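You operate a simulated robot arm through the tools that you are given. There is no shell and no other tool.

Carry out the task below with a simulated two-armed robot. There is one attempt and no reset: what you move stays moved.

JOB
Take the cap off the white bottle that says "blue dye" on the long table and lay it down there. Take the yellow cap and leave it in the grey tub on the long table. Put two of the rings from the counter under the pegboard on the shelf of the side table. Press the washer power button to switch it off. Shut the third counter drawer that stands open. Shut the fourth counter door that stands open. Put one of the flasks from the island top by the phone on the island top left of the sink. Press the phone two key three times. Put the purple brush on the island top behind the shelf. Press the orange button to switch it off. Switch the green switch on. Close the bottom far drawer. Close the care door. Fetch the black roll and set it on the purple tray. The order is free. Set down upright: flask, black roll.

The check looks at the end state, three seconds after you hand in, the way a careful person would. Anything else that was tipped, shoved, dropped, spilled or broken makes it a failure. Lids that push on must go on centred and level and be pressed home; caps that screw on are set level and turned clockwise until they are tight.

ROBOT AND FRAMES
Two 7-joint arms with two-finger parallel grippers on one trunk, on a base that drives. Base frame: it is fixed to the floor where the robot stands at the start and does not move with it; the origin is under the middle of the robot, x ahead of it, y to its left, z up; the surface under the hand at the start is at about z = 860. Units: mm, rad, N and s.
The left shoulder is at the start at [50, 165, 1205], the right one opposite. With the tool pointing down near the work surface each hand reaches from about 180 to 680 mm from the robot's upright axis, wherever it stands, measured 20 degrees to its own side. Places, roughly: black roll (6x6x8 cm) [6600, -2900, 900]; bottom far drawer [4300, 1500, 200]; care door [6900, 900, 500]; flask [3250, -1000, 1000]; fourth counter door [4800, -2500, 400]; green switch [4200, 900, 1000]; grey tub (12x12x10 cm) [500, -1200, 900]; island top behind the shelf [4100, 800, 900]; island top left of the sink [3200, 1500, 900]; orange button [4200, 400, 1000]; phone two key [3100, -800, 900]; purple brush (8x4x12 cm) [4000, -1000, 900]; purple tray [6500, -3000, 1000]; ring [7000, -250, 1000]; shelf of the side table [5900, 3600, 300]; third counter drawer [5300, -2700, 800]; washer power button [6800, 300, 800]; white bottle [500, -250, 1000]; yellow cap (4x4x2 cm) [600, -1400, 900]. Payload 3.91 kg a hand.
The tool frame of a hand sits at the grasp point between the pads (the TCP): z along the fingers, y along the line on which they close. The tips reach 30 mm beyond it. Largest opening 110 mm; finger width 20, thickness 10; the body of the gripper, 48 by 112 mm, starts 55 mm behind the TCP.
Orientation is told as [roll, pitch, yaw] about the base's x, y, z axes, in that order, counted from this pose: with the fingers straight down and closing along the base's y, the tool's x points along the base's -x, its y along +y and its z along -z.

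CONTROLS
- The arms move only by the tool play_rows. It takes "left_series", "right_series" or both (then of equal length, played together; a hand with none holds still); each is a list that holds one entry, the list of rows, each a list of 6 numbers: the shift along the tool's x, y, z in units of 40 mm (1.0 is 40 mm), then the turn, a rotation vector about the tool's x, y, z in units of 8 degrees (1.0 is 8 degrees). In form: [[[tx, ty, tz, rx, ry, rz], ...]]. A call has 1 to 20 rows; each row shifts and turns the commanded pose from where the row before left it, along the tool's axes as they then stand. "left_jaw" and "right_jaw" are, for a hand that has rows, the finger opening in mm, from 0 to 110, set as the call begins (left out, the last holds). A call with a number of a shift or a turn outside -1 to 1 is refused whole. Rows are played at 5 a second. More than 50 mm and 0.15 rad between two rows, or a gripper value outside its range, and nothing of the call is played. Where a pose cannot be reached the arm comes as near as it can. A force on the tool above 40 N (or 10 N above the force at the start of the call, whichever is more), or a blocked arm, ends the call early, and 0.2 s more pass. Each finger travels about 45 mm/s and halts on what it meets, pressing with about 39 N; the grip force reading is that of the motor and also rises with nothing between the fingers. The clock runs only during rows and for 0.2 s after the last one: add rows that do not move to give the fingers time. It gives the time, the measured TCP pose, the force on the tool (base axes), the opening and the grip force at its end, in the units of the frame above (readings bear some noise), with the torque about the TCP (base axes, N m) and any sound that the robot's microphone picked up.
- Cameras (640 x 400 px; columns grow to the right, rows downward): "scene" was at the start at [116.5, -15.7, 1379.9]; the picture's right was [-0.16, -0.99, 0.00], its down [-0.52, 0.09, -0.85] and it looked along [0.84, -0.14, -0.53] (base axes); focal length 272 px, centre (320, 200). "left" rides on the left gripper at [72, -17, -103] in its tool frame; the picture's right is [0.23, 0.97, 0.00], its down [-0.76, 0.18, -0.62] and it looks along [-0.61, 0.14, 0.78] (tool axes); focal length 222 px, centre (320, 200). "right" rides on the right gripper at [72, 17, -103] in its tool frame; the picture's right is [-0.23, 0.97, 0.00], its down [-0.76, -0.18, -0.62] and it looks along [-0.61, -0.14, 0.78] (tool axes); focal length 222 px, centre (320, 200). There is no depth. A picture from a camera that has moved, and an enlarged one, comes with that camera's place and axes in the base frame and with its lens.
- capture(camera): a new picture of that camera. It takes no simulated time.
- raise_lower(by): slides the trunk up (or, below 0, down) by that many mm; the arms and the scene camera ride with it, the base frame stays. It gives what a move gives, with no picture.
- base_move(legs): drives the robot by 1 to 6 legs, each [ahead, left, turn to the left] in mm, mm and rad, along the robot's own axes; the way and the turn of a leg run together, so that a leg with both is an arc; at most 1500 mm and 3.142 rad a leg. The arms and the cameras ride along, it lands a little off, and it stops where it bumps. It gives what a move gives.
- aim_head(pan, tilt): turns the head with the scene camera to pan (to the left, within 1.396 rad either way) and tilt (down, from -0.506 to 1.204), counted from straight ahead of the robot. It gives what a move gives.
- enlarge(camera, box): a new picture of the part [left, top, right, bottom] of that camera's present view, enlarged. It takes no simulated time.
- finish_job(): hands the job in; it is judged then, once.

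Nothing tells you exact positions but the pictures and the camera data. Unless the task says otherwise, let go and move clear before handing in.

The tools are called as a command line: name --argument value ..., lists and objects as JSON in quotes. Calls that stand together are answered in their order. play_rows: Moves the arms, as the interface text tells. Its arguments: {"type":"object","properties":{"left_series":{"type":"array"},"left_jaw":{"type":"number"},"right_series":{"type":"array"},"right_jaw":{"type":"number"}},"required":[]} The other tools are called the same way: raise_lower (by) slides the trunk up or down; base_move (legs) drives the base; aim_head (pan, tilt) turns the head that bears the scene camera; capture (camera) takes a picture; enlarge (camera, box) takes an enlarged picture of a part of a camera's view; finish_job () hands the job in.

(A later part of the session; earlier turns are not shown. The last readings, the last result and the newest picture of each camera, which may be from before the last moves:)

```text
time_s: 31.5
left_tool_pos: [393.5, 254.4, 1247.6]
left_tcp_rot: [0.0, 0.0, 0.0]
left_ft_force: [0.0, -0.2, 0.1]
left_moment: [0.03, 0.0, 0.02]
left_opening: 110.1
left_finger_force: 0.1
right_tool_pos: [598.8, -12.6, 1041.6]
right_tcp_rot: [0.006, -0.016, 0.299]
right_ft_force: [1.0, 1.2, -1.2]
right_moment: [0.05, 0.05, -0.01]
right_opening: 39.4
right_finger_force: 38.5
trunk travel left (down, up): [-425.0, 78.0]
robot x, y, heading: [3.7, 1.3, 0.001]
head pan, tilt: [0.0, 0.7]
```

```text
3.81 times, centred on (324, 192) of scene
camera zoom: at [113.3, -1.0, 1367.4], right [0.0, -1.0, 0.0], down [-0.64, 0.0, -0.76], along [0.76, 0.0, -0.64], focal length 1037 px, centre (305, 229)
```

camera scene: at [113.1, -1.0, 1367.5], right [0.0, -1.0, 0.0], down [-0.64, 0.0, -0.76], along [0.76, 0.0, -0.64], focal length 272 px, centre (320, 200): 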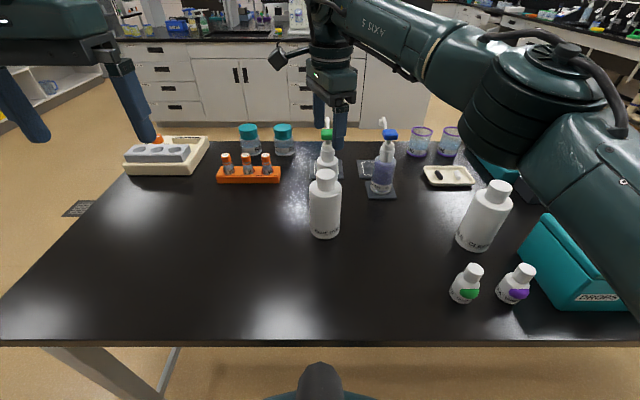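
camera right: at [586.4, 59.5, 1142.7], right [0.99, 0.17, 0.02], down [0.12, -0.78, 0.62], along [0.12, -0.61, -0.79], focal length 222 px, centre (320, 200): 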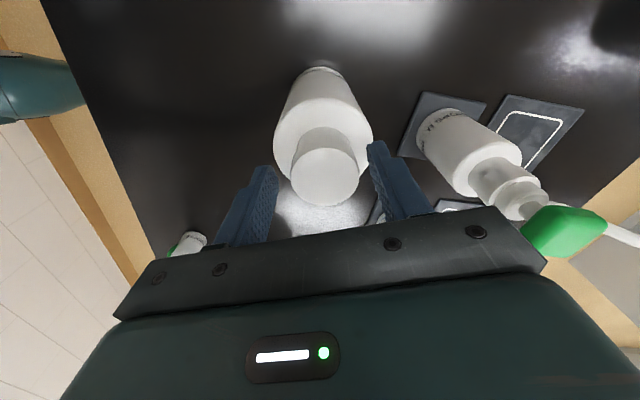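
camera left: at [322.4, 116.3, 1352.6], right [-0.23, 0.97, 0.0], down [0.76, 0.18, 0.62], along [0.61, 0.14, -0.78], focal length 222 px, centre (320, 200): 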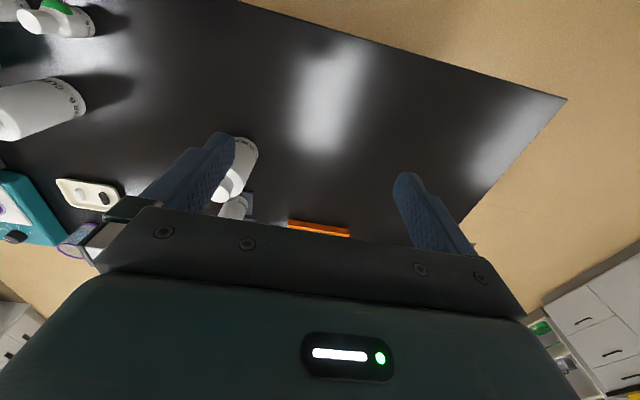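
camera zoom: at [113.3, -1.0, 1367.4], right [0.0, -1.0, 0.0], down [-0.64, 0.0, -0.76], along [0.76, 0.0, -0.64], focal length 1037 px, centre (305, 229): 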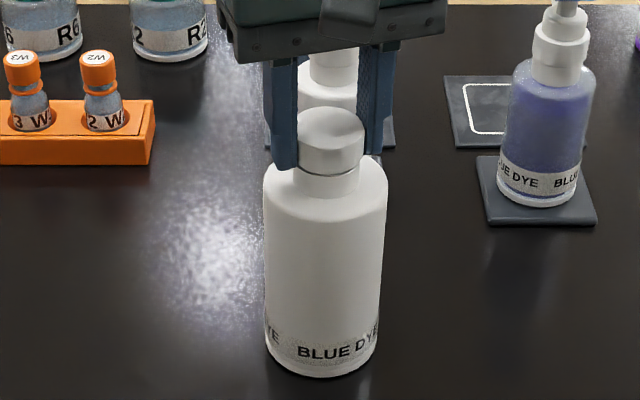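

The bottle did not turn at all this time. Lift test again.

play_rows --right_series '[[[0, 0, -0.08, 0, 0, 0], [0, 0, -0.08, 0, 0, 0], [0, 0, 0, 0, 0, 0]]]'

enlarge --camera "scene" --box '[264, 140, 384, 245]'

```text
time_s: 32.3
left_tool_pos: [394.9, 253.8, 1248.4]
left_tcp_rot: [-0.001, 0.0, 0.001]
left_ft_force: [0.3, -0.5, 0.3]
left_moment: [0.05, 0.0, 0.03]
left_opening: 109.9
left_finger_force: 0.1
right_tool_pos: [599.9, -11.7, 1048.1]
right_tcp_rot: [0.007, -0.015, 0.294]
right_ft_force: [0.2, 0.1, -3.4]
right_moment: [0.01, 0.02, -0.02]
right_opening: 39.9
right_finger_force: 39.4
trunk travel left (down, up): [-425.0, 78.0]
robot x, y, heading: [2.3, -3.0, -0.002]
head pan, tilt: [0.0, 0.7]
```

```text
3.81 times, centred on (324, 192) of scene
camera zoom: at [113.5, -1.0, 1367.4], right [0.0, -1.0, 0.0], down [-0.64, 0.0, -0.76], along [0.76, 0.0, -0.64], focal length 1037 px, centre (305, 229)
```

zoom: 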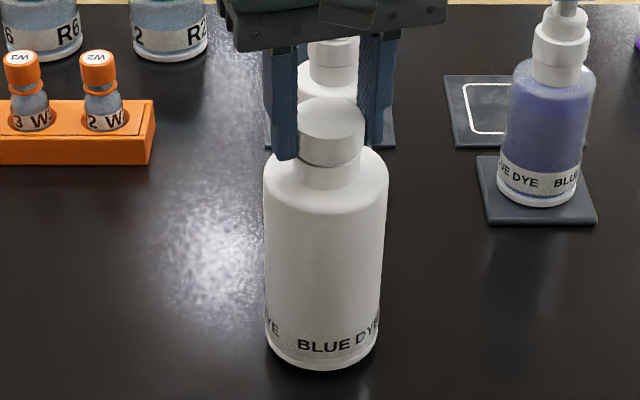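

Still attached. I'll lower it and run two more cycles before testing again.

play_rows --right_series '[[[0, 0, 0.08, 0, 0, 0], [0, 0, 0.08, 0, 0, 0], [0, 0, 0, 0, 0, 0]]]'

play_rows --right_series '[[[0, 0, 0, 0, 0, 0], [0, 0, 0, 0, 0, 0], [0, 0, 0, 0, 0, 1], [0, 0, 0, 0, 0, 1], [0, 0, 0, 0, 0, 1], [0, 0, 0, 0, 0, 1], [0, 0, 0, 0, 0, 1], [0, 0, 0, 0, 0, 1], [0, 0, 0, 0, 0, 1], [0, 0, 0, 0, 0, 1], [0, 0, 0, 0, 0, 1], [0, 0, 0, 0, 0, 1], [0, 0, 0, 0, 0, 0.5], [0, 0, 0, 0, 0, 0]]]' --right_jaw 62

play_rows --right_series '[[[0, 0, 0, 0, 0, 0], [0, 0, 0, 0, 0, 0], [0, 0, 0, 0, 0, 0], [0, 0, 0, 0, 0, -1], [0, 0, 0, 0, 0, -1], [0, 0, -0.003, 0, 0, -1], [0, 0, -0.003, 0, 0, -1], [0, 0, -0.003, 0, 0, -1], [0, 0, -0.003, 0, 0, -1], [0, 0, -0.003, 0, 0, -1], [0, 0, -0.003, 0, 0, -1], [0, 0, -0.003, 0, 0, -1], [0, 0, 0, 0, 0, -1], [0, 0, 0, 0, 0, -0.5], [0, 0, 0, 0, 0, 0]]]' --right_jaw 36

enlarge --camera "scene" --box '[264, 140, 384, 245]'

```text
time_s: 33.1
left_tool_pos: [395.3, 254.8, 1248.5]
left_tcp_rot: [-0.001, 0.0, -0.001]
left_ft_force: [0.1, 0.7, 0.5]
left_moment: [-0.03, 0.03, 0.0]
left_opening: 110.4
left_finger_force: 0.1
right_tool_pos: [600.7, -13.1, 1041.0]
right_tcp_rot: [0.005, -0.016, 0.297]
right_ft_force: [-0.6, 0.1, -3.0]
right_moment: [-0.02, 0.01, -0.04]
right_opening: 39.8
right_finger_force: 39.5
trunk travel left (down, up): [-425.0, 78.0]
robot x, y, heading: [0.9, 5.2, -0.001]
head pan, tilt: [0.0, 0.7]
```

```text
time_s: 36.1
left_tool_pos: [393.9, 254.0, 1248.5]
left_tcp_rot: [-0.001, 0.0, -0.001]
left_ft_force: [0.1, 0.1, -0.8]
left_moment: [0.01, -0.02, 0.01]
left_opening: 110.0
left_finger_force: 0.2
right_tool_pos: [600.0, -12.6, 1040.7]
right_tcp_rot: [0.018, 0.003, -1.171]
right_ft_force: [-0.3, 0.3, 1.1]
right_moment: [0.01, -0.01, 0.03]
right_opening: 62.0
right_finger_force: 0.1
trunk travel left (down, up): [-425.0, 78.0]
robot x, y, heading: [1.0, 2.7, -0.0]
head pan, tilt: [0.0, 0.7]
```

```text
time_s: 39.3
left_tool_pos: [394.5, 253.8, 1248.7]
left_tcp_rot: [0.0, 0.0, 0.0]
left_ft_force: [0.2, -0.3, 0.4]
left_moment: [-0.01, 0.01, 0.02]
left_opening: 110.1
left_finger_force: 0.0
right_tool_pos: [601.8, -13.0, 1041.6]
right_tcp_rot: [0.006, -0.016, 0.296]
right_ft_force: [-0.6, 0.2, -1.3]
right_moment: [0.01, 0.22, -0.02]
right_opening: 39.7
right_finger_force: 39.2
trunk travel left (down, up): [-425.0, 78.0]
robot x, y, heading: [2.6, -1.2, -0.001]
head pan, tilt: [0.0, 0.7]
```

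```text
3.81 times, centred on (324, 192) of scene
camera zoom: at [113.2, -1.0, 1367.4], right [0.0, -1.0, 0.0], down [-0.64, 0.0, -0.76], along [0.76, 0.0, -0.64], focal length 1037 px, centre (305, 229)
```

zoom: 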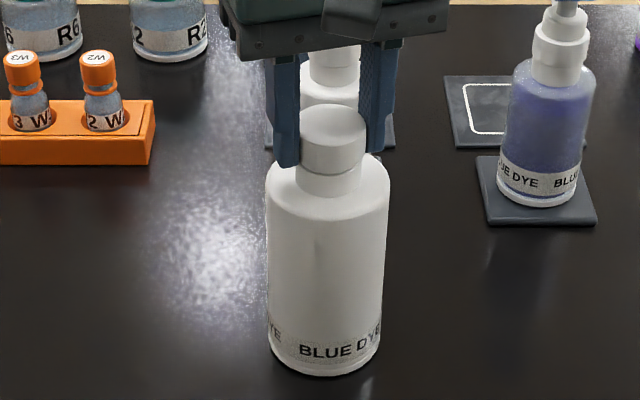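

Another 85° with almost no bottle rotation and the cap sits visibly higher. Lift test again.

play_rows --right_series '[[[0, 0, -0.08, 0, 0, 0], [0, 0, -0.08, 0, 0, 0], [0, 0, 0, 0, 0, 0]]]'

enlarge --camera "scene" --box '[264, 140, 384, 245]'

```text
time_s: 40.1
left_tool_pos: [395.2, 255.8, 1249.0]
left_tcp_rot: [-0.001, -0.001, 0.002]
left_ft_force: [0.5, -0.2, 0.3]
left_moment: [-0.02, -0.01, -0.03]
left_opening: 110.2
left_finger_force: 0.1
right_tool_pos: [600.6, -13.0, 1048.7]
right_tcp_rot: [0.005, -0.016, 0.297]
right_ft_force: [0.0, 0.0, -4.0]
right_moment: [0.04, -0.01, -0.01]
right_opening: 39.6
right_finger_force: 39.0
trunk travel left (down, up): [-425.0, 78.0]
robot x, y, heading: [1.2, -0.8, 0.0]
head pan, tilt: [0.0, 0.7]
```

```text
3.81 times, centred on (324, 192) of scene
camera zoom: at [113.5, -1.0, 1367.4], right [0.0, -1.0, 0.0], down [-0.64, 0.0, -0.76], along [0.76, 0.0, -0.64], focal length 1037 px, centre (305, 229)
```

zoom: 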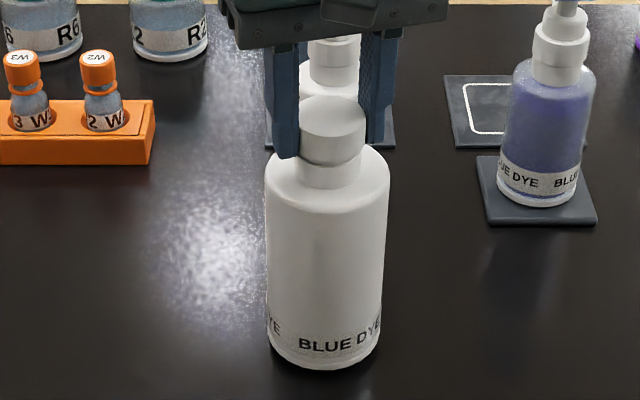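

Still threaded on. I'll lower and do two more cycles.

play_rows --right_series '[[[0, 0, 0.08, 0, 0, 0], [0, 0, 0.08, 0, 0, 0], [0, 0, 0, 0, 0, 0]]]'

play_rows --right_series '[[[0, 0, 0, 0, 0, 0], [0, 0, 0, 0, 0, 0], [0, 0, 0, 0, 0, 1], [0, 0, 0, 0, 0, 1], [0, 0, 0, 0, 0, 1], [0, 0, 0, 0, 0, 1], [0, 0, 0, 0, 0, 1], [0, 0, 0, 0, 0, 1], [0, 0, 0, 0, 0, 1], [0, 0, 0, 0, 0, 1], [0, 0, 0, 0, 0, 1], [0, 0, 0, 0, 0, 1], [0, 0, 0, 0, 0, 0.5], [0, 0, 0, 0, 0, 0]]]' --right_jaw 62

play_rows --right_series '[[[0, 0, 0, 0, 0, 0], [0, 0, 0, 0, 0, 0], [0, 0, 0, 0, 0, 0], [0, 0, 0, 0, 0, -1], [0, 0, 0, 0, 0, -1], [0, 0, -0.003, 0, 0, -1], [0, 0, -0.003, 0, 0, -1], [0, 0, -0.003, 0, 0, -1], [0, 0, -0.003, 0, 0, -1], [0, 0, -0.003, 0, 0, -1], [0, 0, -0.003, 0, 0, -1], [0, 0, -0.003, 0, 0, -1], [0, 0, 0, 0, 0, -1], [0, 0, 0, 0, 0, -0.5], [0, 0, 0, 0, 0, 0]]]' --right_jaw 36

play_rows --right_series '[[[0, 0, -0.08, 0, 0, 0], [0, 0, -0.08, 0, 0, 0], [0, 0, 0, 0, 0, 0]]]'

enlarge --camera "scene" --box '[264, 140, 384, 245]'

```text
time_s: 40.9
left_tool_pos: [395.1, 254.6, 1248.1]
left_tcp_rot: [0.002, -0.001, -0.001]
left_ft_force: [-0.4, 0.0, -0.5]
left_moment: [0.0, 0.01, 0.0]
left_opening: 109.9
left_finger_force: 0.1
right_tool_pos: [601.1, -12.5, 1040.6]
right_tcp_rot: [0.006, -0.018, 0.297]
right_ft_force: [0.0, 0.5, -0.7]
right_moment: [0.0, 0.1, -0.01]
right_opening: 39.8
right_finger_force: 39.4
trunk travel left (down, up): [-425.0, 78.0]
robot x, y, heading: [4.3, 1.5, 0.004]
head pan, tilt: [0.0, 0.7]
```

```text
time_s: 43.9
left_tool_pos: [396.1, 254.0, 1248.9]
left_tcp_rot: [0.001, 0.001, 0.001]
left_ft_force: [0.3, -0.5, 0.1]
left_moment: [0.02, 0.02, 0.01]
left_opening: 109.7
left_finger_force: 0.0
right_tool_pos: [599.2, -12.0, 1042.3]
right_tcp_rot: [0.019, 0.003, -1.171]
right_ft_force: [0.2, -0.5, 0.3]
right_moment: [0.0, -0.02, 0.0]
right_opening: 62.1
right_finger_force: 0.2
trunk travel left (down, up): [-425.0, 78.0]
robot x, y, heading: [-0.7, 0.9, 0.003]
head pan, tilt: [0.0, 0.7]
```

```text
time_s: 47.1
left_tool_pos: [394.3, 254.8, 1248.5]
left_tcp_rot: [0.0, 0.001, -0.002]
left_ft_force: [-0.4, -0.4, -0.7]
left_moment: [-0.02, 0.0, -0.05]
left_opening: 110.0
left_finger_force: 0.1
right_tool_pos: [599.6, -12.3, 1042.1]
right_tcp_rot: [0.005, -0.017, 0.297]
right_ft_force: [-0.5, 0.3, -0.5]
right_moment: [0.01, -0.01, 0.01]
right_opening: 40.0
right_finger_force: 39.1
trunk travel left (down, up): [-425.0, 78.0]
robot x, y, heading: [-2.6, -1.5, 0.002]
head pan, tilt: [0.0, 0.7]
```

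```text
time_s: 47.9
left_tool_pos: [395.1, 254.5, 1247.5]
left_tcp_rot: [-0.002, 0.001, 0.001]
left_ft_force: [0.7, 0.0, 0.0]
left_moment: [0.0, 0.01, -0.01]
left_opening: 109.9
left_finger_force: 0.1
right_tool_pos: [599.6, -11.6, 1050.8]
right_tcp_rot: [0.005, -0.016, 0.296]
right_ft_force: [0.5, 0.7, -1.1]
right_moment: [0.02, -0.01, 0.0]
right_opening: 40.1
right_finger_force: 39.3
trunk travel left (down, up): [-425.0, 78.0]
robot x, y, heading: [-2.2, 2.7, -0.003]
head pan, tilt: [0.0, 0.7]
```

```text
3.81 times, centred on (324, 192) of scene
camera zoom: at [113.1, -1.0, 1367.4], right [0.0, -1.0, 0.0], down [-0.64, 0.0, -0.76], along [0.76, 0.0, -0.64], focal length 1037 px, centre (305, 229)
```

zoom: 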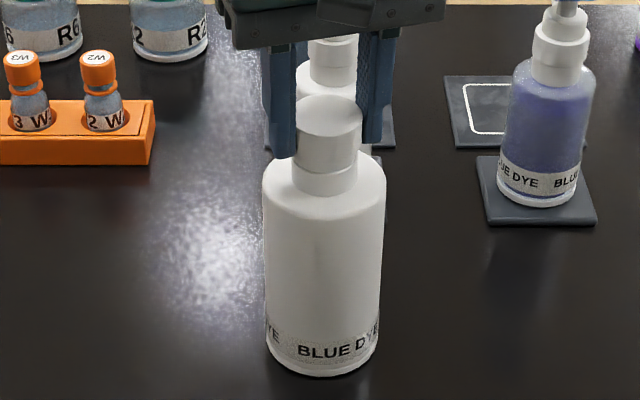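

The force is only about 1 N and the bottle stays on the table, so the cap is free. Lifting it straight up.

play_rows --right_series '[[[0, 0, -0.3, 0, 0, 0], [0, 0, -0.5, 0, 0, 0], [0, 0, -0.8, 0, 0, 0], [0, 0, -0.8, 0, 0, 0], [0, 0, 0, 0, 0, 0]]]'

capture --camera "scene"

enlarge --camera "scene" --box '[264, 120, 384, 245]'

```text
time_s: 49.1
left_tool_pos: [394.8, 254.4, 1248.5]
left_tcp_rot: [0.001, -0.001, -0.001]
left_ft_force: [0.0, -0.5, -0.2]
left_moment: [0.01, -0.01, 0.02]
left_opening: 110.0
left_finger_force: 0.1
right_tool_pos: [601.6, -11.8, 1141.8]
right_tcp_rot: [0.005, -0.016, 0.297]
right_ft_force: [-0.2, -0.4, -0.1]
right_moment: [0.0, -0.04, -0.01]
right_opening: 39.8
right_finger_force: 38.8
trunk travel left (down, up): [-425.0, 78.0]
robot x, y, heading: [2.4, 3.5, -0.005]
head pan, tilt: [0.0, 0.7]
```

```text
taken
camera scene: at [113.3, -1.2, 1367.4], right [0.0, -1.0, 0.0], down [-0.64, 0.0, -0.76], along [0.76, 0.0, -0.64], focal length 272 px, centre (320, 200)
```

scene: 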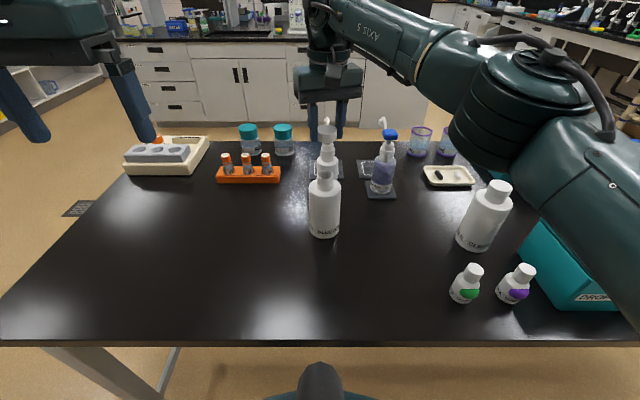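

```text
3.20 times, centred on (324, 182) of scene
camera zoom: at [113.3, -1.2, 1367.4], right [0.0, -1.0, 0.0], down [-0.64, 0.0, -0.76], along [0.76, 0.0, -0.64], focal length 871 px, centre (307, 256)
```

zoom: 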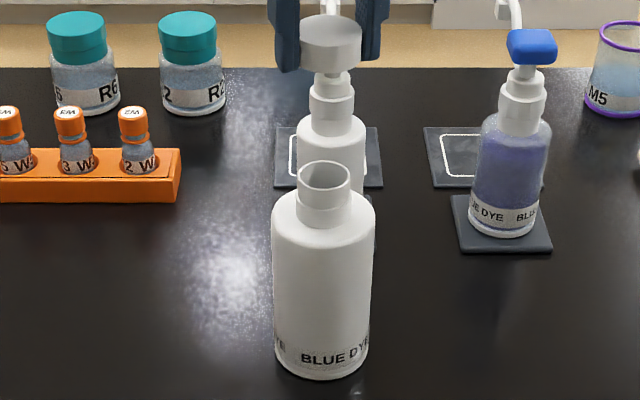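

The cap is off and held in the right hand; the bottle is open and upright. I'll lay the cap on the free table area near (560, -150), well clear of the other bottles.

play_rows --right_series '[[[0.5, -0.75, 0, 0, 0, 0], [0.5, -0.75, 0, 0, 0, 0], [0.5, -0.75, 0, 0, 0, 0], [0.5, -0.75, 0, 0, 0, 0], [0, 0, 0.9, 0, 0, 0], [0, 0, 0.9, 0, 0, 0], [0, 0, 0.9, 0, 0, 0], [0, 0, 0.9, 0, 0, 0], [0, 0, 0, 0, 0, 0]]]'

capture --camera "scene"

```text
time_s: 51.1
left_tool_pos: [395.3, 255.0, 1248.5]
left_tcp_rot: [-0.002, -0.001, 0.001]
left_ft_force: [0.2, -0.5, 0.1]
left_moment: [-0.02, -0.02, -0.01]
left_opening: 110.1
left_finger_force: 0.1
right_tool_pos: [560.1, -149.9, 1000.4]
right_tcp_rot: [0.005, -0.019, 0.295]
right_ft_force: [0.5, 0.3, 0.5]
right_moment: [-0.03, -0.02, 0.02]
right_opening: 39.6
right_finger_force: 39.0
trunk travel left (down, up): [-425.0, 78.0]
robot x, y, heading: [-0.8, -4.2, -0.001]
head pan, tilt: [0.0, 0.7]
```

```text
taken
camera scene: at [112.9, -0.9, 1367.5], right [0.0, -1.0, 0.0], down [-0.64, 0.0, -0.77], along [0.77, 0.0, -0.64], focal length 272 px, centre (320, 200)
```

scene: 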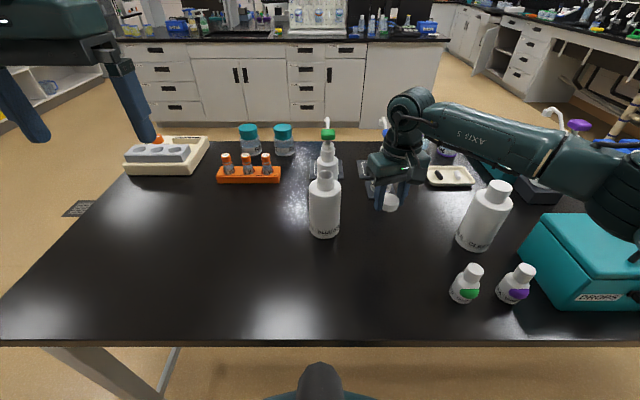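

Lowering here would bring the forearm close to the CLEAR bottle and the teal box. I'll lift and instead use the empty area to the left-front of the bottle, around (470, 60).

play_rows --right_series '[[[0, 0, -0.9, 0, 0, 0], [0, 0, -0.9, 0, 0, 0], [0, 0, -0.9, 0, 0, 0], [0.1, 0.95, 0, 0, 0, 0], [0.1, 0.95, 0, 0, 0, 0], [0.1, 0.95, 0, 0, 0, 0], [0.1, 0.95, 0, 0, 0, 0], [0.1, 0.95, 0, 0, 0, 0], [0.1, 0.95, 0, 0, 0, 0], [0, 0, 0, 0, 0, 0]]]' --left_series '[[[0, 0.5, 0, 0, 0, 0], [0, 0.5, 0, 0, 0, 0], [0, 0.5, 0, 0, 0, 0], [0, 0.5, 0, 0, 0, 0], [0, 0.5, 0, 0, 0, 0], [0, 0.5, 0, 0, 0, 0], [0, 0, 0, 0, 0, 0], [0, 0, 0, 0, 0, 0], [0, 0, 0, 0, 0, 0], [0, 0, 0, 0, 0, 0]]]'

capture --camera "scene"

```text
time_s: 53.3
left_tool_pos: [394.5, 373.8, 1248.4]
left_tcp_rot: [0.001, 0.001, 0.001]
left_ft_force: [-0.4, 0.3, -0.1]
left_moment: [0.0, 0.01, 0.0]
left_opening: 110.0
left_finger_force: 0.1
right_tool_pos: [467.7, 58.4, 1110.4]
right_tcp_rot: [0.006, -0.02, 0.296]
right_ft_force: [0.2, 1.0, -0.3]
right_moment: [-0.02, 0.0, 0.01]
right_opening: 39.5
right_finger_force: 39.1
trunk travel left (down, up): [-425.0, 78.0]
robot x, y, heading: [-1.9, -0.8, -0.0]
head pan, tilt: [0.0, 0.7]
```

```text
taken
camera scene: at [113.2, -1.5, 1367.4], right [0.0, -1.0, 0.0], down [-0.64, 0.0, -0.76], along [0.76, 0.0, -0.64], focal length 272 px, centre (320, 200)
```

scene: 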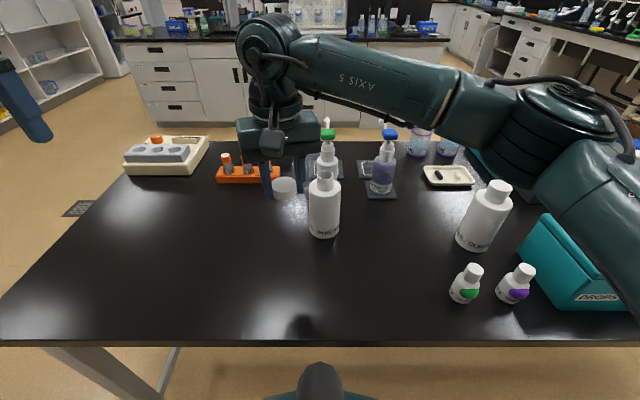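

Free space here. Lowering to about z=935 and checking the arm.

play_rows --right_series '[[[0, 0, 0.88, 0, 0, 0], [0, 0, 0.88, 0, 0, 0], [0, 0, 0.88, 0, 0, 0], [0, 0, 0.88, 0, 0, 0], [0, 0, 0.88, 0, 0, 0], [0, 0, 0, 0, 0, 0]]]'

capture --camera "scene"

capture --camera "right"

```text
time_s: 54.7
left_tool_pos: [393.7, 373.2, 1248.8]
left_tcp_rot: [0.001, 0.001, 0.001]
left_ft_force: [-0.7, -1.2, 0.1]
left_moment: [-0.01, 0.02, 0.02]
left_opening: 110.0
left_finger_force: 0.1
right_tool_pos: [472.1, 60.9, 935.4]
right_tcp_rot: [0.004, -0.017, 0.297]
right_ft_force: [0.3, 0.2, -0.2]
right_moment: [0.01, 0.03, 0.01]
right_opening: 39.6
right_finger_force: 39.4
trunk travel left (down, up): [-425.0, 78.0]
robot x, y, heading: [-2.0, -1.1, 0.001]
head pan, tilt: [0.0, 0.7]
```

```text
taken
camera scene: at [113.0, -1.0, 1367.5], right [0.0, -1.0, 0.0], down [-0.64, 0.0, -0.77], along [0.77, 0.0, -0.64], focal length 272 px, centre (320, 200)
```

scene: 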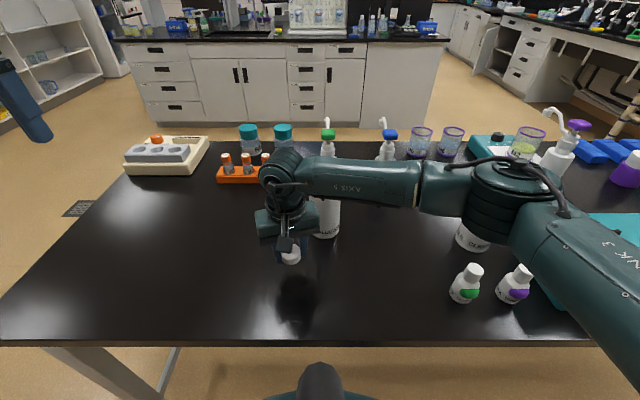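

```text
taken
camera right: at [396.8, 55.1, 1036.4], right [-0.07, 1.0, 0.01], down [0.77, 0.05, 0.64], along [0.63, 0.05, -0.77], focal length 222 px, centre (320, 200)
```

right: 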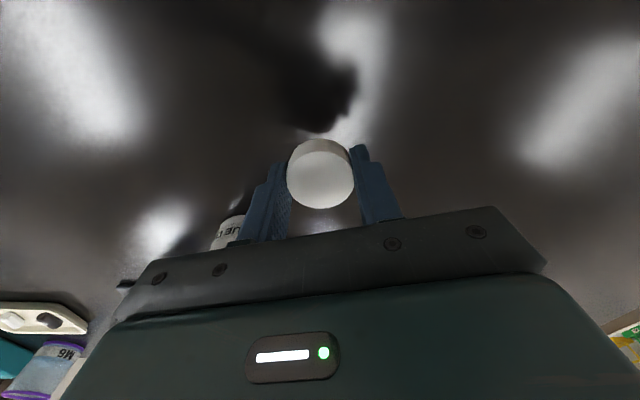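

The arm is clear of everything. Lowering the last part gently until the cap meets the table.

play_rows --right_series '[[[0, 0, 0.45, 0, 0, 0], [0, 0, 0.45, 0, 0, 0], [0, 0, 0.05, 0, 0, 0], [0, 0, 0.05, 0, 0, 0], [0, 0, 0, 0, 0, 0]]]'

enlarge --camera "scene" --box '[240, 220, 340, 290]'

```text
time_s: 55.9
left_tool_pos: [394.5, 373.2, 1248.4]
left_tcp_rot: [0.001, 0.0, 0.001]
left_ft_force: [-0.3, -0.8, -0.2]
left_moment: [-0.02, -0.04, 0.0]
left_opening: 110.0
left_finger_force: 0.0
right_tool_pos: [473.1, 61.7, 893.5]
right_tcp_rot: [0.004, -0.016, 0.296]
right_ft_force: [-0.2, -0.4, 0.2]
right_moment: [0.0, -0.01, -0.01]
right_opening: 39.8
right_finger_force: 38.9
trunk travel left (down, up): [-425.0, 78.0]
robot x, y, heading: [3.8, 1.2, 0.0]
head pan, tilt: [0.0, 0.7]
```

```text
5.71 times, centred on (290, 255) of scene
camera zoom: at [113.1, -1.0, 1367.5], right [0.0, -1.0, 0.0], down [-0.64, 0.0, -0.76], along [0.76, 0.0, -0.64], focal length 1556 px, centre (491, -114)
```

zoom: 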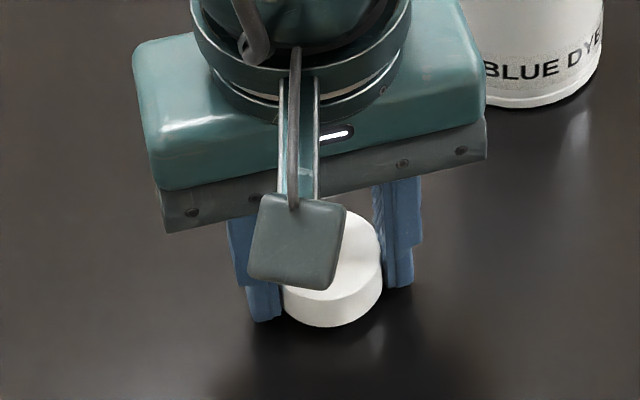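

No contact yet; a few more millimetres down.

play_rows --right_series '[[[0, 0, 0.04, 0, 0, 0], [0, 0, 0.03, 0, 0, 0], [0, 0, 0.02, 0, 0, 0], [0, 0, 0, 0, 0, 0]]]'

```text
time_s: 56.9
left_tool_pos: [394.3, 372.6, 1248.3]
left_tcp_rot: [0.0, -0.002, -0.001]
left_ft_force: [1.3, -0.3, 0.1]
left_moment: [-0.01, 0.01, -0.01]
left_opening: 110.0
left_finger_force: 0.0
right_tool_pos: [472.5, 60.9, 890.5]
right_tcp_rot: [0.005, -0.018, 0.297]
right_ft_force: [-0.2, -1.0, 11.3]
right_moment: [-0.32, 0.0, 0.06]
right_opening: 39.6
right_finger_force: 39.3
trunk travel left (down, up): [-425.0, 78.0]
robot x, y, heading: [-0.4, 2.5, 0.001]
head pan, tilt: [0.0, 0.7]
```

Contact with the table (11 N). I'll open the jaw slowly and lift clear.

play_rows --right_series '[[[0, 0, -0.03, 0, 0, 0], [0, 0, 0, 0, 0, 0], [0, 0, 0, 0, 0, 0], [0, 0, 0, 0, 0, 0], [0, 0, -0.5, 0, 0, 0], [0, 0, -0.9, 0, 0, 0], [0, 0, -0.9, 0, 0, 0], [0, 0, -0.9, 0, 0, 0], [0, 0, -0.9, 0, 0, 0], [0, 0, -0.9, 0, 0, 0], [0, 0, 0, 0, 0, 0]]]' --right_jaw 75

capture --camera "scene"

```text
time_s: 59.3
left_tool_pos: [394.2, 373.1, 1247.8]
left_tcp_rot: [0.0, 0.001, 0.0]
left_ft_force: [-0.7, 0.6, 0.1]
left_moment: [-0.02, 0.01, -0.01]
left_opening: 109.9
left_finger_force: 0.0
right_tool_pos: [472.4, 57.4, 1090.2]
right_tcp_rot: [0.005, -0.015, 0.297]
right_ft_force: [-0.1, 0.5, -0.3]
right_moment: [0.0, 0.0, -0.01]
right_opening: 75.1
right_finger_force: 0.0
trunk travel left (down, up): [-425.0, 78.0]
robot x, y, heading: [3.1, 0.9, 0.001]
head pan, tilt: [0.0, 0.7]
```

```text
taken
camera scene: at [113.3, -1.0, 1367.4], right [0.0, -1.0, 0.0], down [-0.64, 0.0, -0.76], along [0.76, 0.0, -0.64], focal length 272 px, centre (320, 200)
```

scene: 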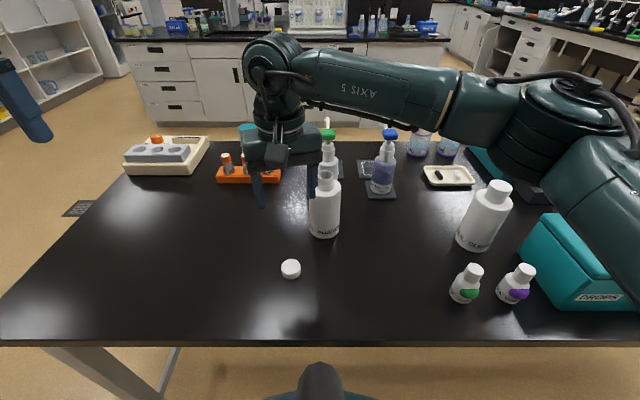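

Cap is laid on the table and the bottle stands open; task one done. Next I'll retract the arms and look to the right for the grey tub and yellow cap.

play_rows --right_series '[[[0, 0, -0.9, 0, 0, 0], [0, 0, -0.9, 0, 0, 0], [0, 0, -0.9, 0, 0, 0], [0.61, -0.75, 0, 0, 0, 0], [0.61, -0.75, 0, 0, 0, 0], [0.61, -0.75, 0, 0, 0, 0], [0.61, -0.75, 0, 0, 0, 0], [0.61, -0.75, 0, 0, 0, 0], [0.61, -0.75, 0, 0, 0, 0], [0.61, -0.75, 0, 0, 0, 0], [0, 0, 0, 0, 0, 0.71], [0, 0, 0, 0, 0, 0.71], [0, 0, 0, 0, 0, 0.71], [0, 0, 0, 0, 0, 0]]]' --left_series '[[[0.5, 0, 0, 0, 0, 0], [0.5, 0, 0, 0, 0, 0], [0, -0.5, 0, 0, 0, 0], [0, -0.5, 0, 0, 0, 0], [0, -0.5, 0, 0, 0, 0], [0, -0.5, 0, 0, 0, 0], [0, 0, 0, 0, 0, 0], [0, 0, 0, 0, 0, 0], [0, 0, 0, 0, 0, 0], [0, 0, 0, 0, 0, 0], [0, 0, 0, 0, 0, 0], [0, 0, 0, 0, 0, 0], [0, 0, 0, 0, 0, 0], [0, 0, 0, 0, 0, 0]]]'

aim_head --pan -1.39 --tilt 0.45

capture --camera "scene"

```text
time_s: 62.3
left_tool_pos: [355.0, 292.4, 1249.9]
left_tcp_rot: [0.001, 0.0, 0.0]
left_ft_force: [-1.2, 0.2, 0.9]
left_moment: [0.02, 0.0, 0.0]
left_opening: 109.8
left_finger_force: 0.1
right_tool_pos: [364.3, -192.2, 1194.6]
right_tcp_rot: [0.009, -0.014, -0.002]
right_ft_force: [0.1, 0.5, -0.7]
right_moment: [0.02, 0.02, -0.01]
right_opening: 74.9
right_finger_force: 0.1
trunk travel left (down, up): [-425.0, 78.0]
robot x, y, heading: [1.4, 2.0, 0.0]
head pan, tilt: [0.0, 0.7]
```

```text
time_s: 63.8
left_tool_pos: [353.8, 293.2, 1250.1]
left_tcp_rot: [0.001, -0.001, 0.001]
left_ft_force: [0.0, 0.4, 0.4]
left_moment: [0.01, -0.02, -0.03]
left_opening: 110.2
left_finger_force: 0.0
right_tool_pos: [365.0, -190.4, 1194.6]
right_tcp_rot: [0.011, -0.014, -0.002]
right_ft_force: [-0.1, 0.5, 0.7]
right_moment: [-0.02, 0.03, 0.0]
right_opening: 75.2
right_finger_force: 0.0
trunk travel left (down, up): [-425.0, 78.0]
robot x, y, heading: [2.1, 1.4, 0.0]
head pan, tilt: [-1.389, 0.45]
```

```text
taken
camera scene: at [44.9, -91.4, 1389.6], right [-0.98, -0.18, 0.0], down [-0.08, 0.43, -0.9], along [0.16, -0.89, -0.44], focal length 272 px, centre (320, 200)
```

scene: 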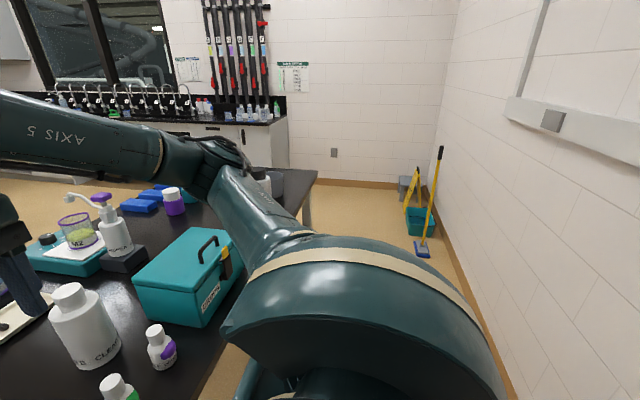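

The floor to the right is clear. I'll drive about 1250 mm to the right along the table.

base_move --legs '[[0, -1250, 0]]'

aim_head --pan -0.1 --tilt 0.7

capture --camera "scene"

```text
time_s: 75.1
left_tool_pos: [355.5, -961.5, 1251.4]
left_tcp_rot: [0.0, 0.0, 0.001]
left_ft_force: [-0.1, 0.6, 0.2]
left_moment: [0.02, 0.02, 0.0]
left_opening: 110.2
left_finger_force: 0.0
right_tool_pos: [365.4, -1446.3, 1194.7]
right_tcp_rot: [0.01, -0.014, -0.001]
right_ft_force: [-0.3, -0.2, 0.5]
right_moment: [-0.02, 0.02, -0.02]
right_opening: 75.1
right_finger_force: 0.1
trunk travel left (down, up): [-425.0, 78.0]
robot x, y, heading: [2.7, -1254.8, 0.002]
head pan, tilt: [-1.389, 0.45]
```

```text
time_s: 76.5
left_tool_pos: [355.7, -962.3, 1251.8]
left_tcp_rot: [0.001, -0.001, 0.0]
left_ft_force: [-0.3, -0.3, 0.6]
left_moment: [-0.01, -0.01, 0.0]
left_opening: 110.0
left_finger_force: 0.1
right_tool_pos: [365.0, -1446.7, 1194.1]
right_tcp_rot: [0.011, -0.014, -0.001]
right_ft_force: [-0.3, -0.5, -0.4]
right_moment: [0.0, -0.01, 0.03]
right_opening: 75.3
right_finger_force: 0.1
trunk travel left (down, up): [-425.0, 78.0]
robot x, y, heading: [0.4, -1252.1, -0.002]
head pan, tilt: [-0.099, 0.7]
```

```text
taken
camera scene: at [113.0, -1263.9, 1367.5], right [-0.1, -0.99, 0.0], down [-0.64, 0.06, -0.77], along [0.76, -0.08, -0.64], focal length 272 px, centre (320, 200)
```

scene: 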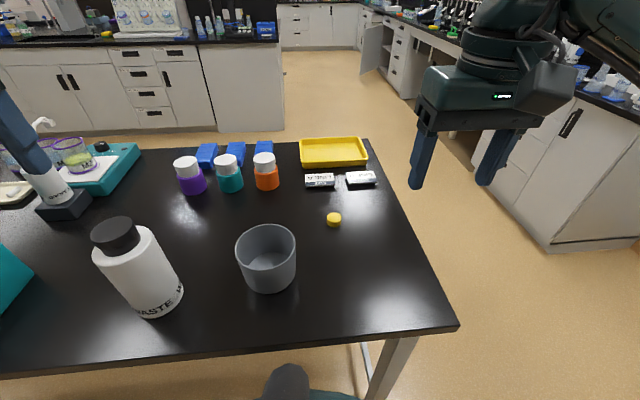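

I see the yellow cap at about (617, -1351) and the grey tub at about (470, -1194). I'll zoom in for exact geometry.

enlarge --camera "scene" --box '[304, 195, 364, 240]'

enlarge --camera "scene" --box '[216, 210, 316, 300]'

capture --camera "right"

```text
8.89 times, centred on (334, 218) of scene
camera zoom: at [113.0, -1263.9, 1367.5], right [-0.1, -0.99, 0.0], down [-0.64, 0.06, -0.77], along [0.76, -0.08, -0.64], focal length 2420 px, centre (196, 44)
```

zoom: 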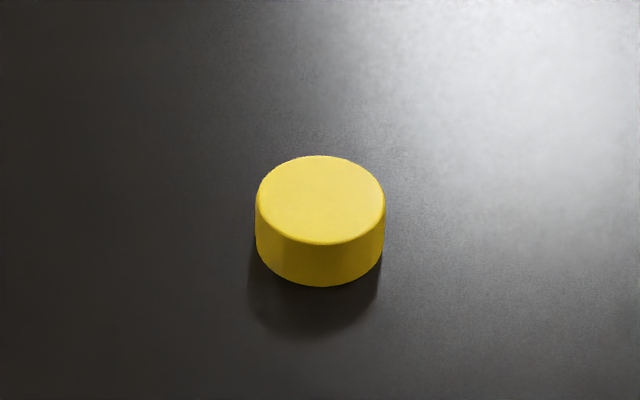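

```text
4.44 times, centred on (266, 255) of scene
camera zoom: at [113.0, -1263.9, 1367.5], right [-0.1, -0.99, 0.0], down [-0.64, 0.06, -0.77], along [0.76, -0.08, -0.64], focal length 1210 px, centre (560, -44)
```

zoom: 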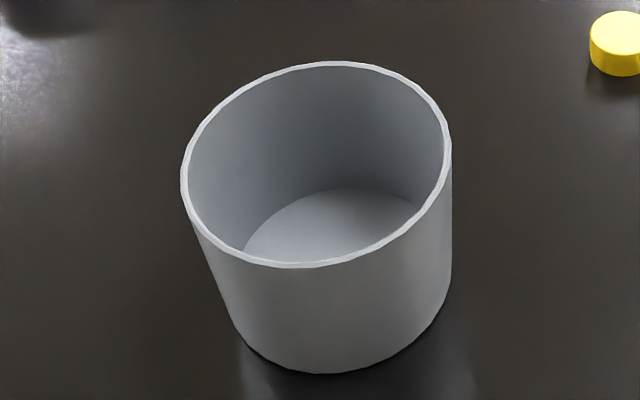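

```text
taken
camera right: at [291.6, -1429.4, 1295.8], right [0.23, 0.97, 0.01], down [0.75, -0.19, 0.63], along [0.62, -0.14, -0.77], focal length 222 px, centre (320, 200)
```

right: 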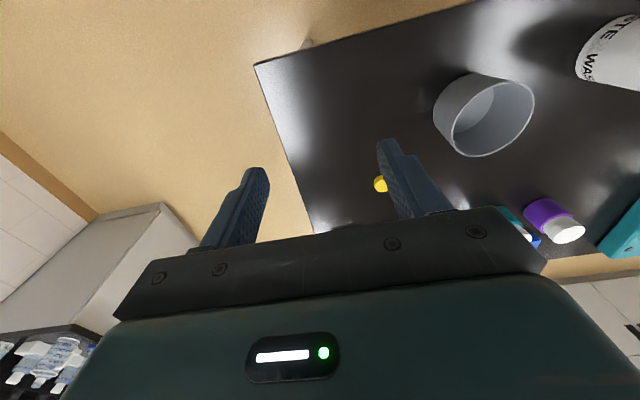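

The cap's centre is near (615.5, -1350), top at z≈880. I'll move the right hand above it and partly down.

play_rows --right_series '[[[-0.78, 0.3, 0, 0, 0, 0], [-0.78, 0.3, 0, 0, 0, 0], [-0.78, 0.3, 0, 0, 0, 0], [-0.78, 0.3, 0, 0, 0, 0], [-0.78, 0.3, 0, 0, 0, 0], [-0.78, 0.3, 0, 0, 0, 0], [-0.78, 0.3, 0, 0, 0, 0], [-0.78, 0.3, 0, 0, 0, 0], [0, 0, 0.9, 0, 0, 0], [0, 0, 0.9, 0, 0, 0], [0, 0, 0.9, 0, 0, 0], [0, 0, 0.9, 0, 0, 0], [0, 0, 0.9, 0, 0, 0], [0, 0, 0, 0, 0, 0]]]'

capture --camera "right"

capture --camera "scene"

```text
time_s: 79.5
left_tool_pos: [355.1, -961.7, 1251.3]
left_tcp_rot: [-0.001, 0.001, -0.001]
left_ft_force: [0.7, -0.4, 0.1]
left_moment: [-0.01, 0.02, 0.01]
left_opening: 110.1
left_finger_force: 0.1
right_tool_pos: [615.8, -1348.2, 1017.3]
right_tcp_rot: [0.009, -0.016, -0.001]
right_ft_force: [-0.6, 0.6, 0.3]
right_moment: [0.02, -0.02, 0.0]
right_opening: 75.0
right_finger_force: 0.1
trunk travel left (down, up): [-425.0, 78.0]
robot x, y, heading: [-2.2, -1255.4, -0.002]
head pan, tilt: [-0.099, 0.7]
```

```text
taken
camera right: at [542.9, -1332.6, 1118.4], right [0.23, 0.97, 0.01], down [0.75, -0.19, 0.63], along [0.62, -0.14, -0.77], focal length 222 px, centre (320, 200)
```

right: 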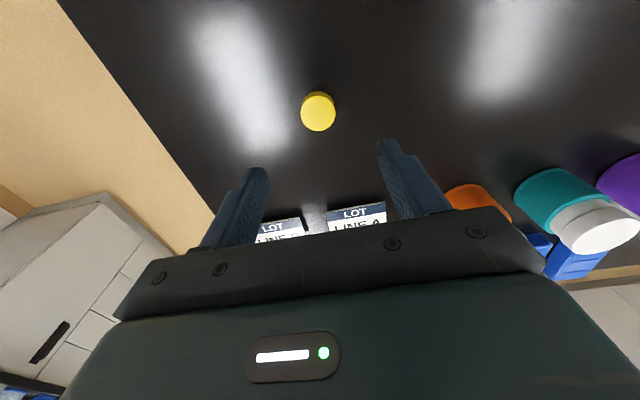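

```text
taken
camera scene: at [112.7, -1263.7, 1367.5], right [-0.1, -0.99, 0.0], down [-0.64, 0.06, -0.77], along [0.76, -0.08, -0.64], focal length 272 px, centre (320, 200)
```

scene: 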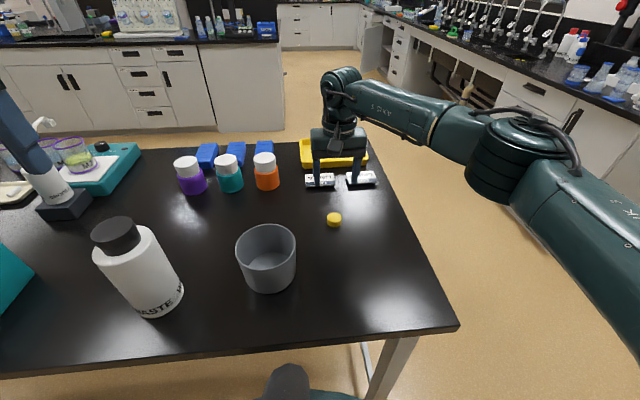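

The hand is within 3 mm of the cap. I'll descend to the table and grasp.

play_rows --right_series '[[[0, -0.06, 0.78, 0, 0, 0], [0, 0, 0.78, 0, 0, 0], [0, 0, 0.78, 0, 0, 0], [0, 0, 0.76, 0, 0, 0], [0, 0, 0, 0, 0, 0]]]'

play_rows --right_series '[[[0, 0, 0, 0, 0, 0], [0, 0, 0, 0, 0, 0], [0, 0, 0, 0, 0, 0], [0, 0, 0, 0, 0, 0], [0, 0, 0, 0, 0, 0]]]' --right_jaw 32

capture --camera "right"

```text
time_s: 80.7
left_tool_pos: [354.6, -961.2, 1250.0]
left_tcp_rot: [0.0, 0.001, 0.0]
left_ft_force: [-0.5, 0.0, 0.0]
left_moment: [0.03, 0.01, 0.03]
left_opening: 110.0
left_finger_force: 0.2
right_tool_pos: [618.6, -1348.8, 894.0]
right_tcp_rot: [0.012, -0.013, -0.001]
right_ft_force: [1.6, 0.7, -0.3]
right_moment: [0.0, 0.03, -0.03]
right_opening: 74.8
right_finger_force: 0.1
trunk travel left (down, up): [-425.0, 78.0]
robot x, y, heading: [0.4, -1253.8, -0.002]
head pan, tilt: [-0.099, 0.7]
```

```text
time_s: 81.9
left_tool_pos: [354.9, -961.4, 1250.2]
left_tcp_rot: [0.0, 0.0, -0.002]
left_ft_force: [0.0, -0.3, 0.1]
left_moment: [-0.03, -0.02, 0.03]
left_opening: 110.1
left_finger_force: 0.1
right_tool_pos: [618.7, -1348.7, 894.6]
right_tcp_rot: [0.01, -0.014, -0.002]
right_ft_force: [0.2, 0.5, 0.2]
right_moment: [-0.02, 0.01, -0.02]
right_opening: 33.6
right_finger_force: 27.4
trunk travel left (down, up): [-425.0, 78.0]
robot x, y, heading: [-0.0, -1256.8, 0.003]
head pan, tilt: [-0.099, 0.7]
```

```text
taken
camera right: at [545.2, -1332.1, 995.7], right [0.23, 0.97, 0.01], down [0.75, -0.19, 0.63], along [0.62, -0.14, -0.77], focal length 222 px, centre (320, 200)
```

right: 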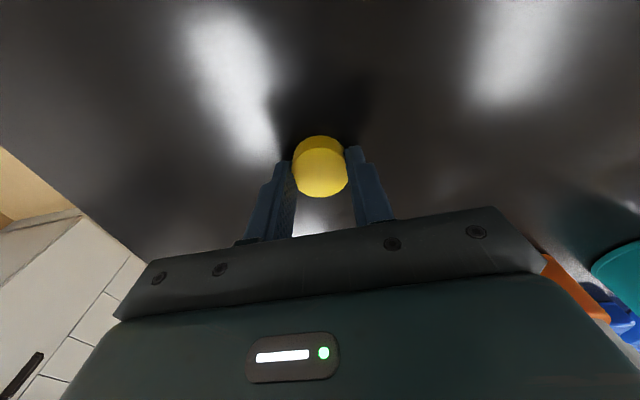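

The cap is between the pads. I'll tighten the grip and lift, then move it over the grey tub.

play_rows --right_series '[[[0, 0, 0, 0, 0, 0], [0, 0, 0, 0, 0, 0], [0, 0, -0.4, 0, 0, 0], [0, 0, -0.9, 0, 0, 0], [0, 0, -0.9, 0, 0, 0], [0, 0, -0.9, 0, 0, 0], [0, 0, -0.9, 0, 0, 0], [0, 0, 0, 0, 0, 0]]]' --right_jaw 20

capture --camera "right"

capture --camera "scene"

```text
time_s: 83.7
left_tool_pos: [355.3, -960.7, 1251.5]
left_tcp_rot: [0.001, 0.0, -0.001]
left_ft_force: [-0.3, 0.4, 0.0]
left_moment: [0.0, -0.01, 0.03]
left_opening: 110.1
left_finger_force: 0.1
right_tool_pos: [615.7, -1349.8, 1054.0]
right_tcp_rot: [0.011, -0.014, -0.001]
right_ft_force: [0.1, -0.4, 0.6]
right_moment: [0.01, -0.03, -0.04]
right_opening: 28.9
right_finger_force: 39.6
trunk travel left (down, up): [-425.0, 78.0]
robot x, y, heading: [-1.8, -1255.1, 0.005]
head pan, tilt: [-0.099, 0.7]
```

```text
taken
camera right: at [542.7, -1332.9, 1155.6], right [0.23, 0.97, 0.01], down [0.75, -0.19, 0.63], along [0.62, -0.14, -0.77], focal length 222 px, centre (320, 200)
```

right: 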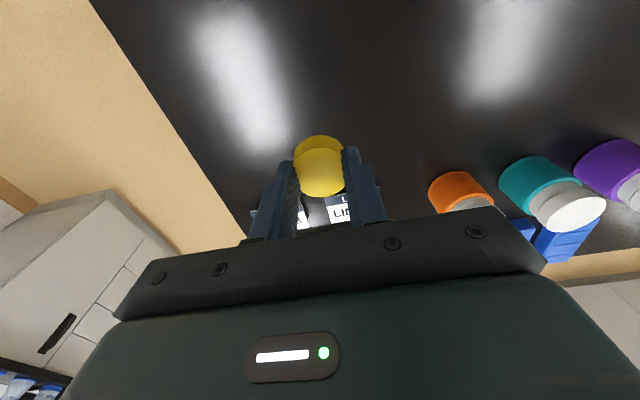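

```text
taken
camera scene: at [113.2, -1263.9, 1367.4], right [-0.1, -0.99, 0.0], down [-0.64, 0.06, -0.76], along [0.76, -0.08, -0.64], focal length 272 px, centre (320, 200)
```

scene: 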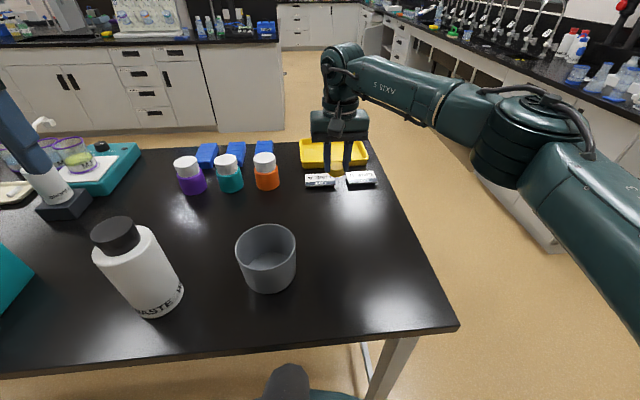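

The opening reads 28.9 mm, smaller than the cap's diameter, so I'll look closely at how it is held.

enlarge --camera "right" --box '[240, 110, 410, 250]'

enlarge --camera "scene" --box '[300, 100, 380, 200]'

```text
2.86 times, centred on (325, 180) of right
camera zoom: at [542.7, -1332.9, 1155.6], right [0.23, 0.97, 0.01], down [0.75, -0.19, 0.63], along [0.62, -0.14, -0.77], focal length 635 px, centre (306, 257)
```

zoom: 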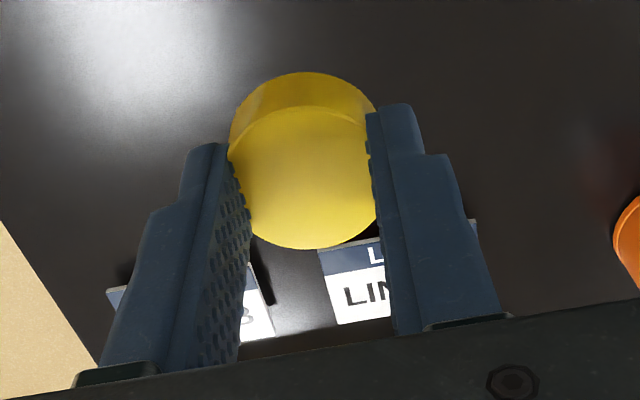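

```text
4.00 times, centred on (340, 150) of scene
camera zoom: at [113.2, -1263.9, 1367.4], right [-0.1, -0.99, 0.0], down [-0.64, 0.06, -0.76], along [0.76, -0.08, -0.64], focal length 1089 px, centre (240, 400)
```

zoom: 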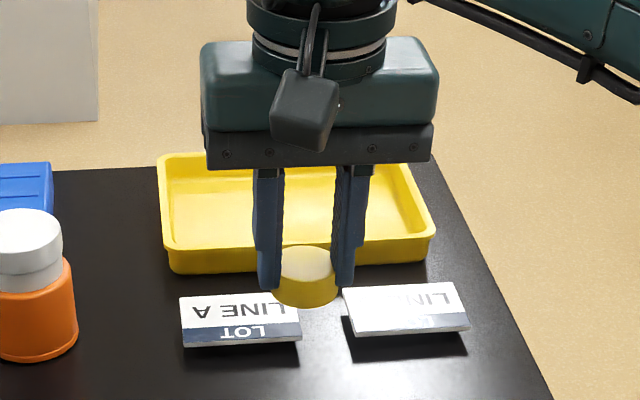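

The cap is held near the tips, offset about 10 mm toward the robot, but securely. I'll carry it over the tub centre (463, -1191).

play_rows --right_series '[[[0.6, 0.66, 0, 0, 0, 0], [0.6, 0.66, 0, 0, 0, 0], [0.6, 0.66, 0, 0, 0, 0], [0.6, 0.66, 0, 0, 0, 0], [0.6, 0.66, 0, 0, 0, 0], [0.6, 0.66, 0, 0, 0, 0], [0, 0, 0, 0, 0, 0]]]'

capture --camera "right"

capture --camera "scene"

```text
time_s: 85.3
left_tool_pos: [355.2, -961.9, 1250.5]
left_tcp_rot: [-0.001, 0.0, 0.0]
left_ft_force: [-0.5, -0.6, 0.0]
left_moment: [0.01, 0.0, 0.01]
left_opening: 110.1
left_finger_force: 0.0
right_tool_pos: [470.6, -1193.9, 1053.7]
right_tcp_rot: [0.009, -0.013, -0.002]
right_ft_force: [0.3, -0.1, 0.8]
right_moment: [-0.03, -0.04, 0.0]
right_opening: 33.5
right_finger_force: 39.5
trunk travel left (down, up): [-425.0, 78.0]
robot x, y, heading: [1.1, -1255.6, 0.001]
head pan, tilt: [-0.099, 0.7]
```

```text
taken
camera right: at [397.4, -1177.5, 1155.5], right [0.23, 0.97, 0.01], down [0.75, -0.19, 0.63], along [0.62, -0.13, -0.77], focal length 222 px, centre (320, 200)
```

right: 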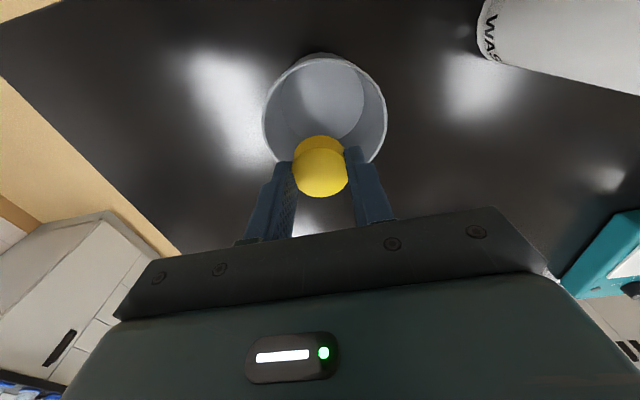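

```text
taken
camera scene: at [113.2, -1264.1, 1367.4], right [-0.1, -0.99, 0.0], down [-0.64, 0.06, -0.76], along [0.76, -0.08, -0.64], focal length 272 px, centre (320, 200)
```

scene: 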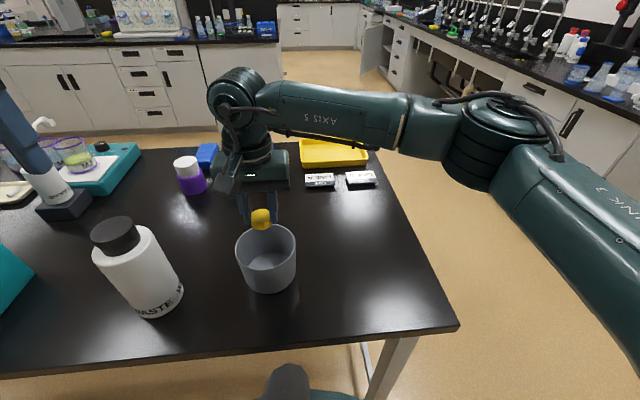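

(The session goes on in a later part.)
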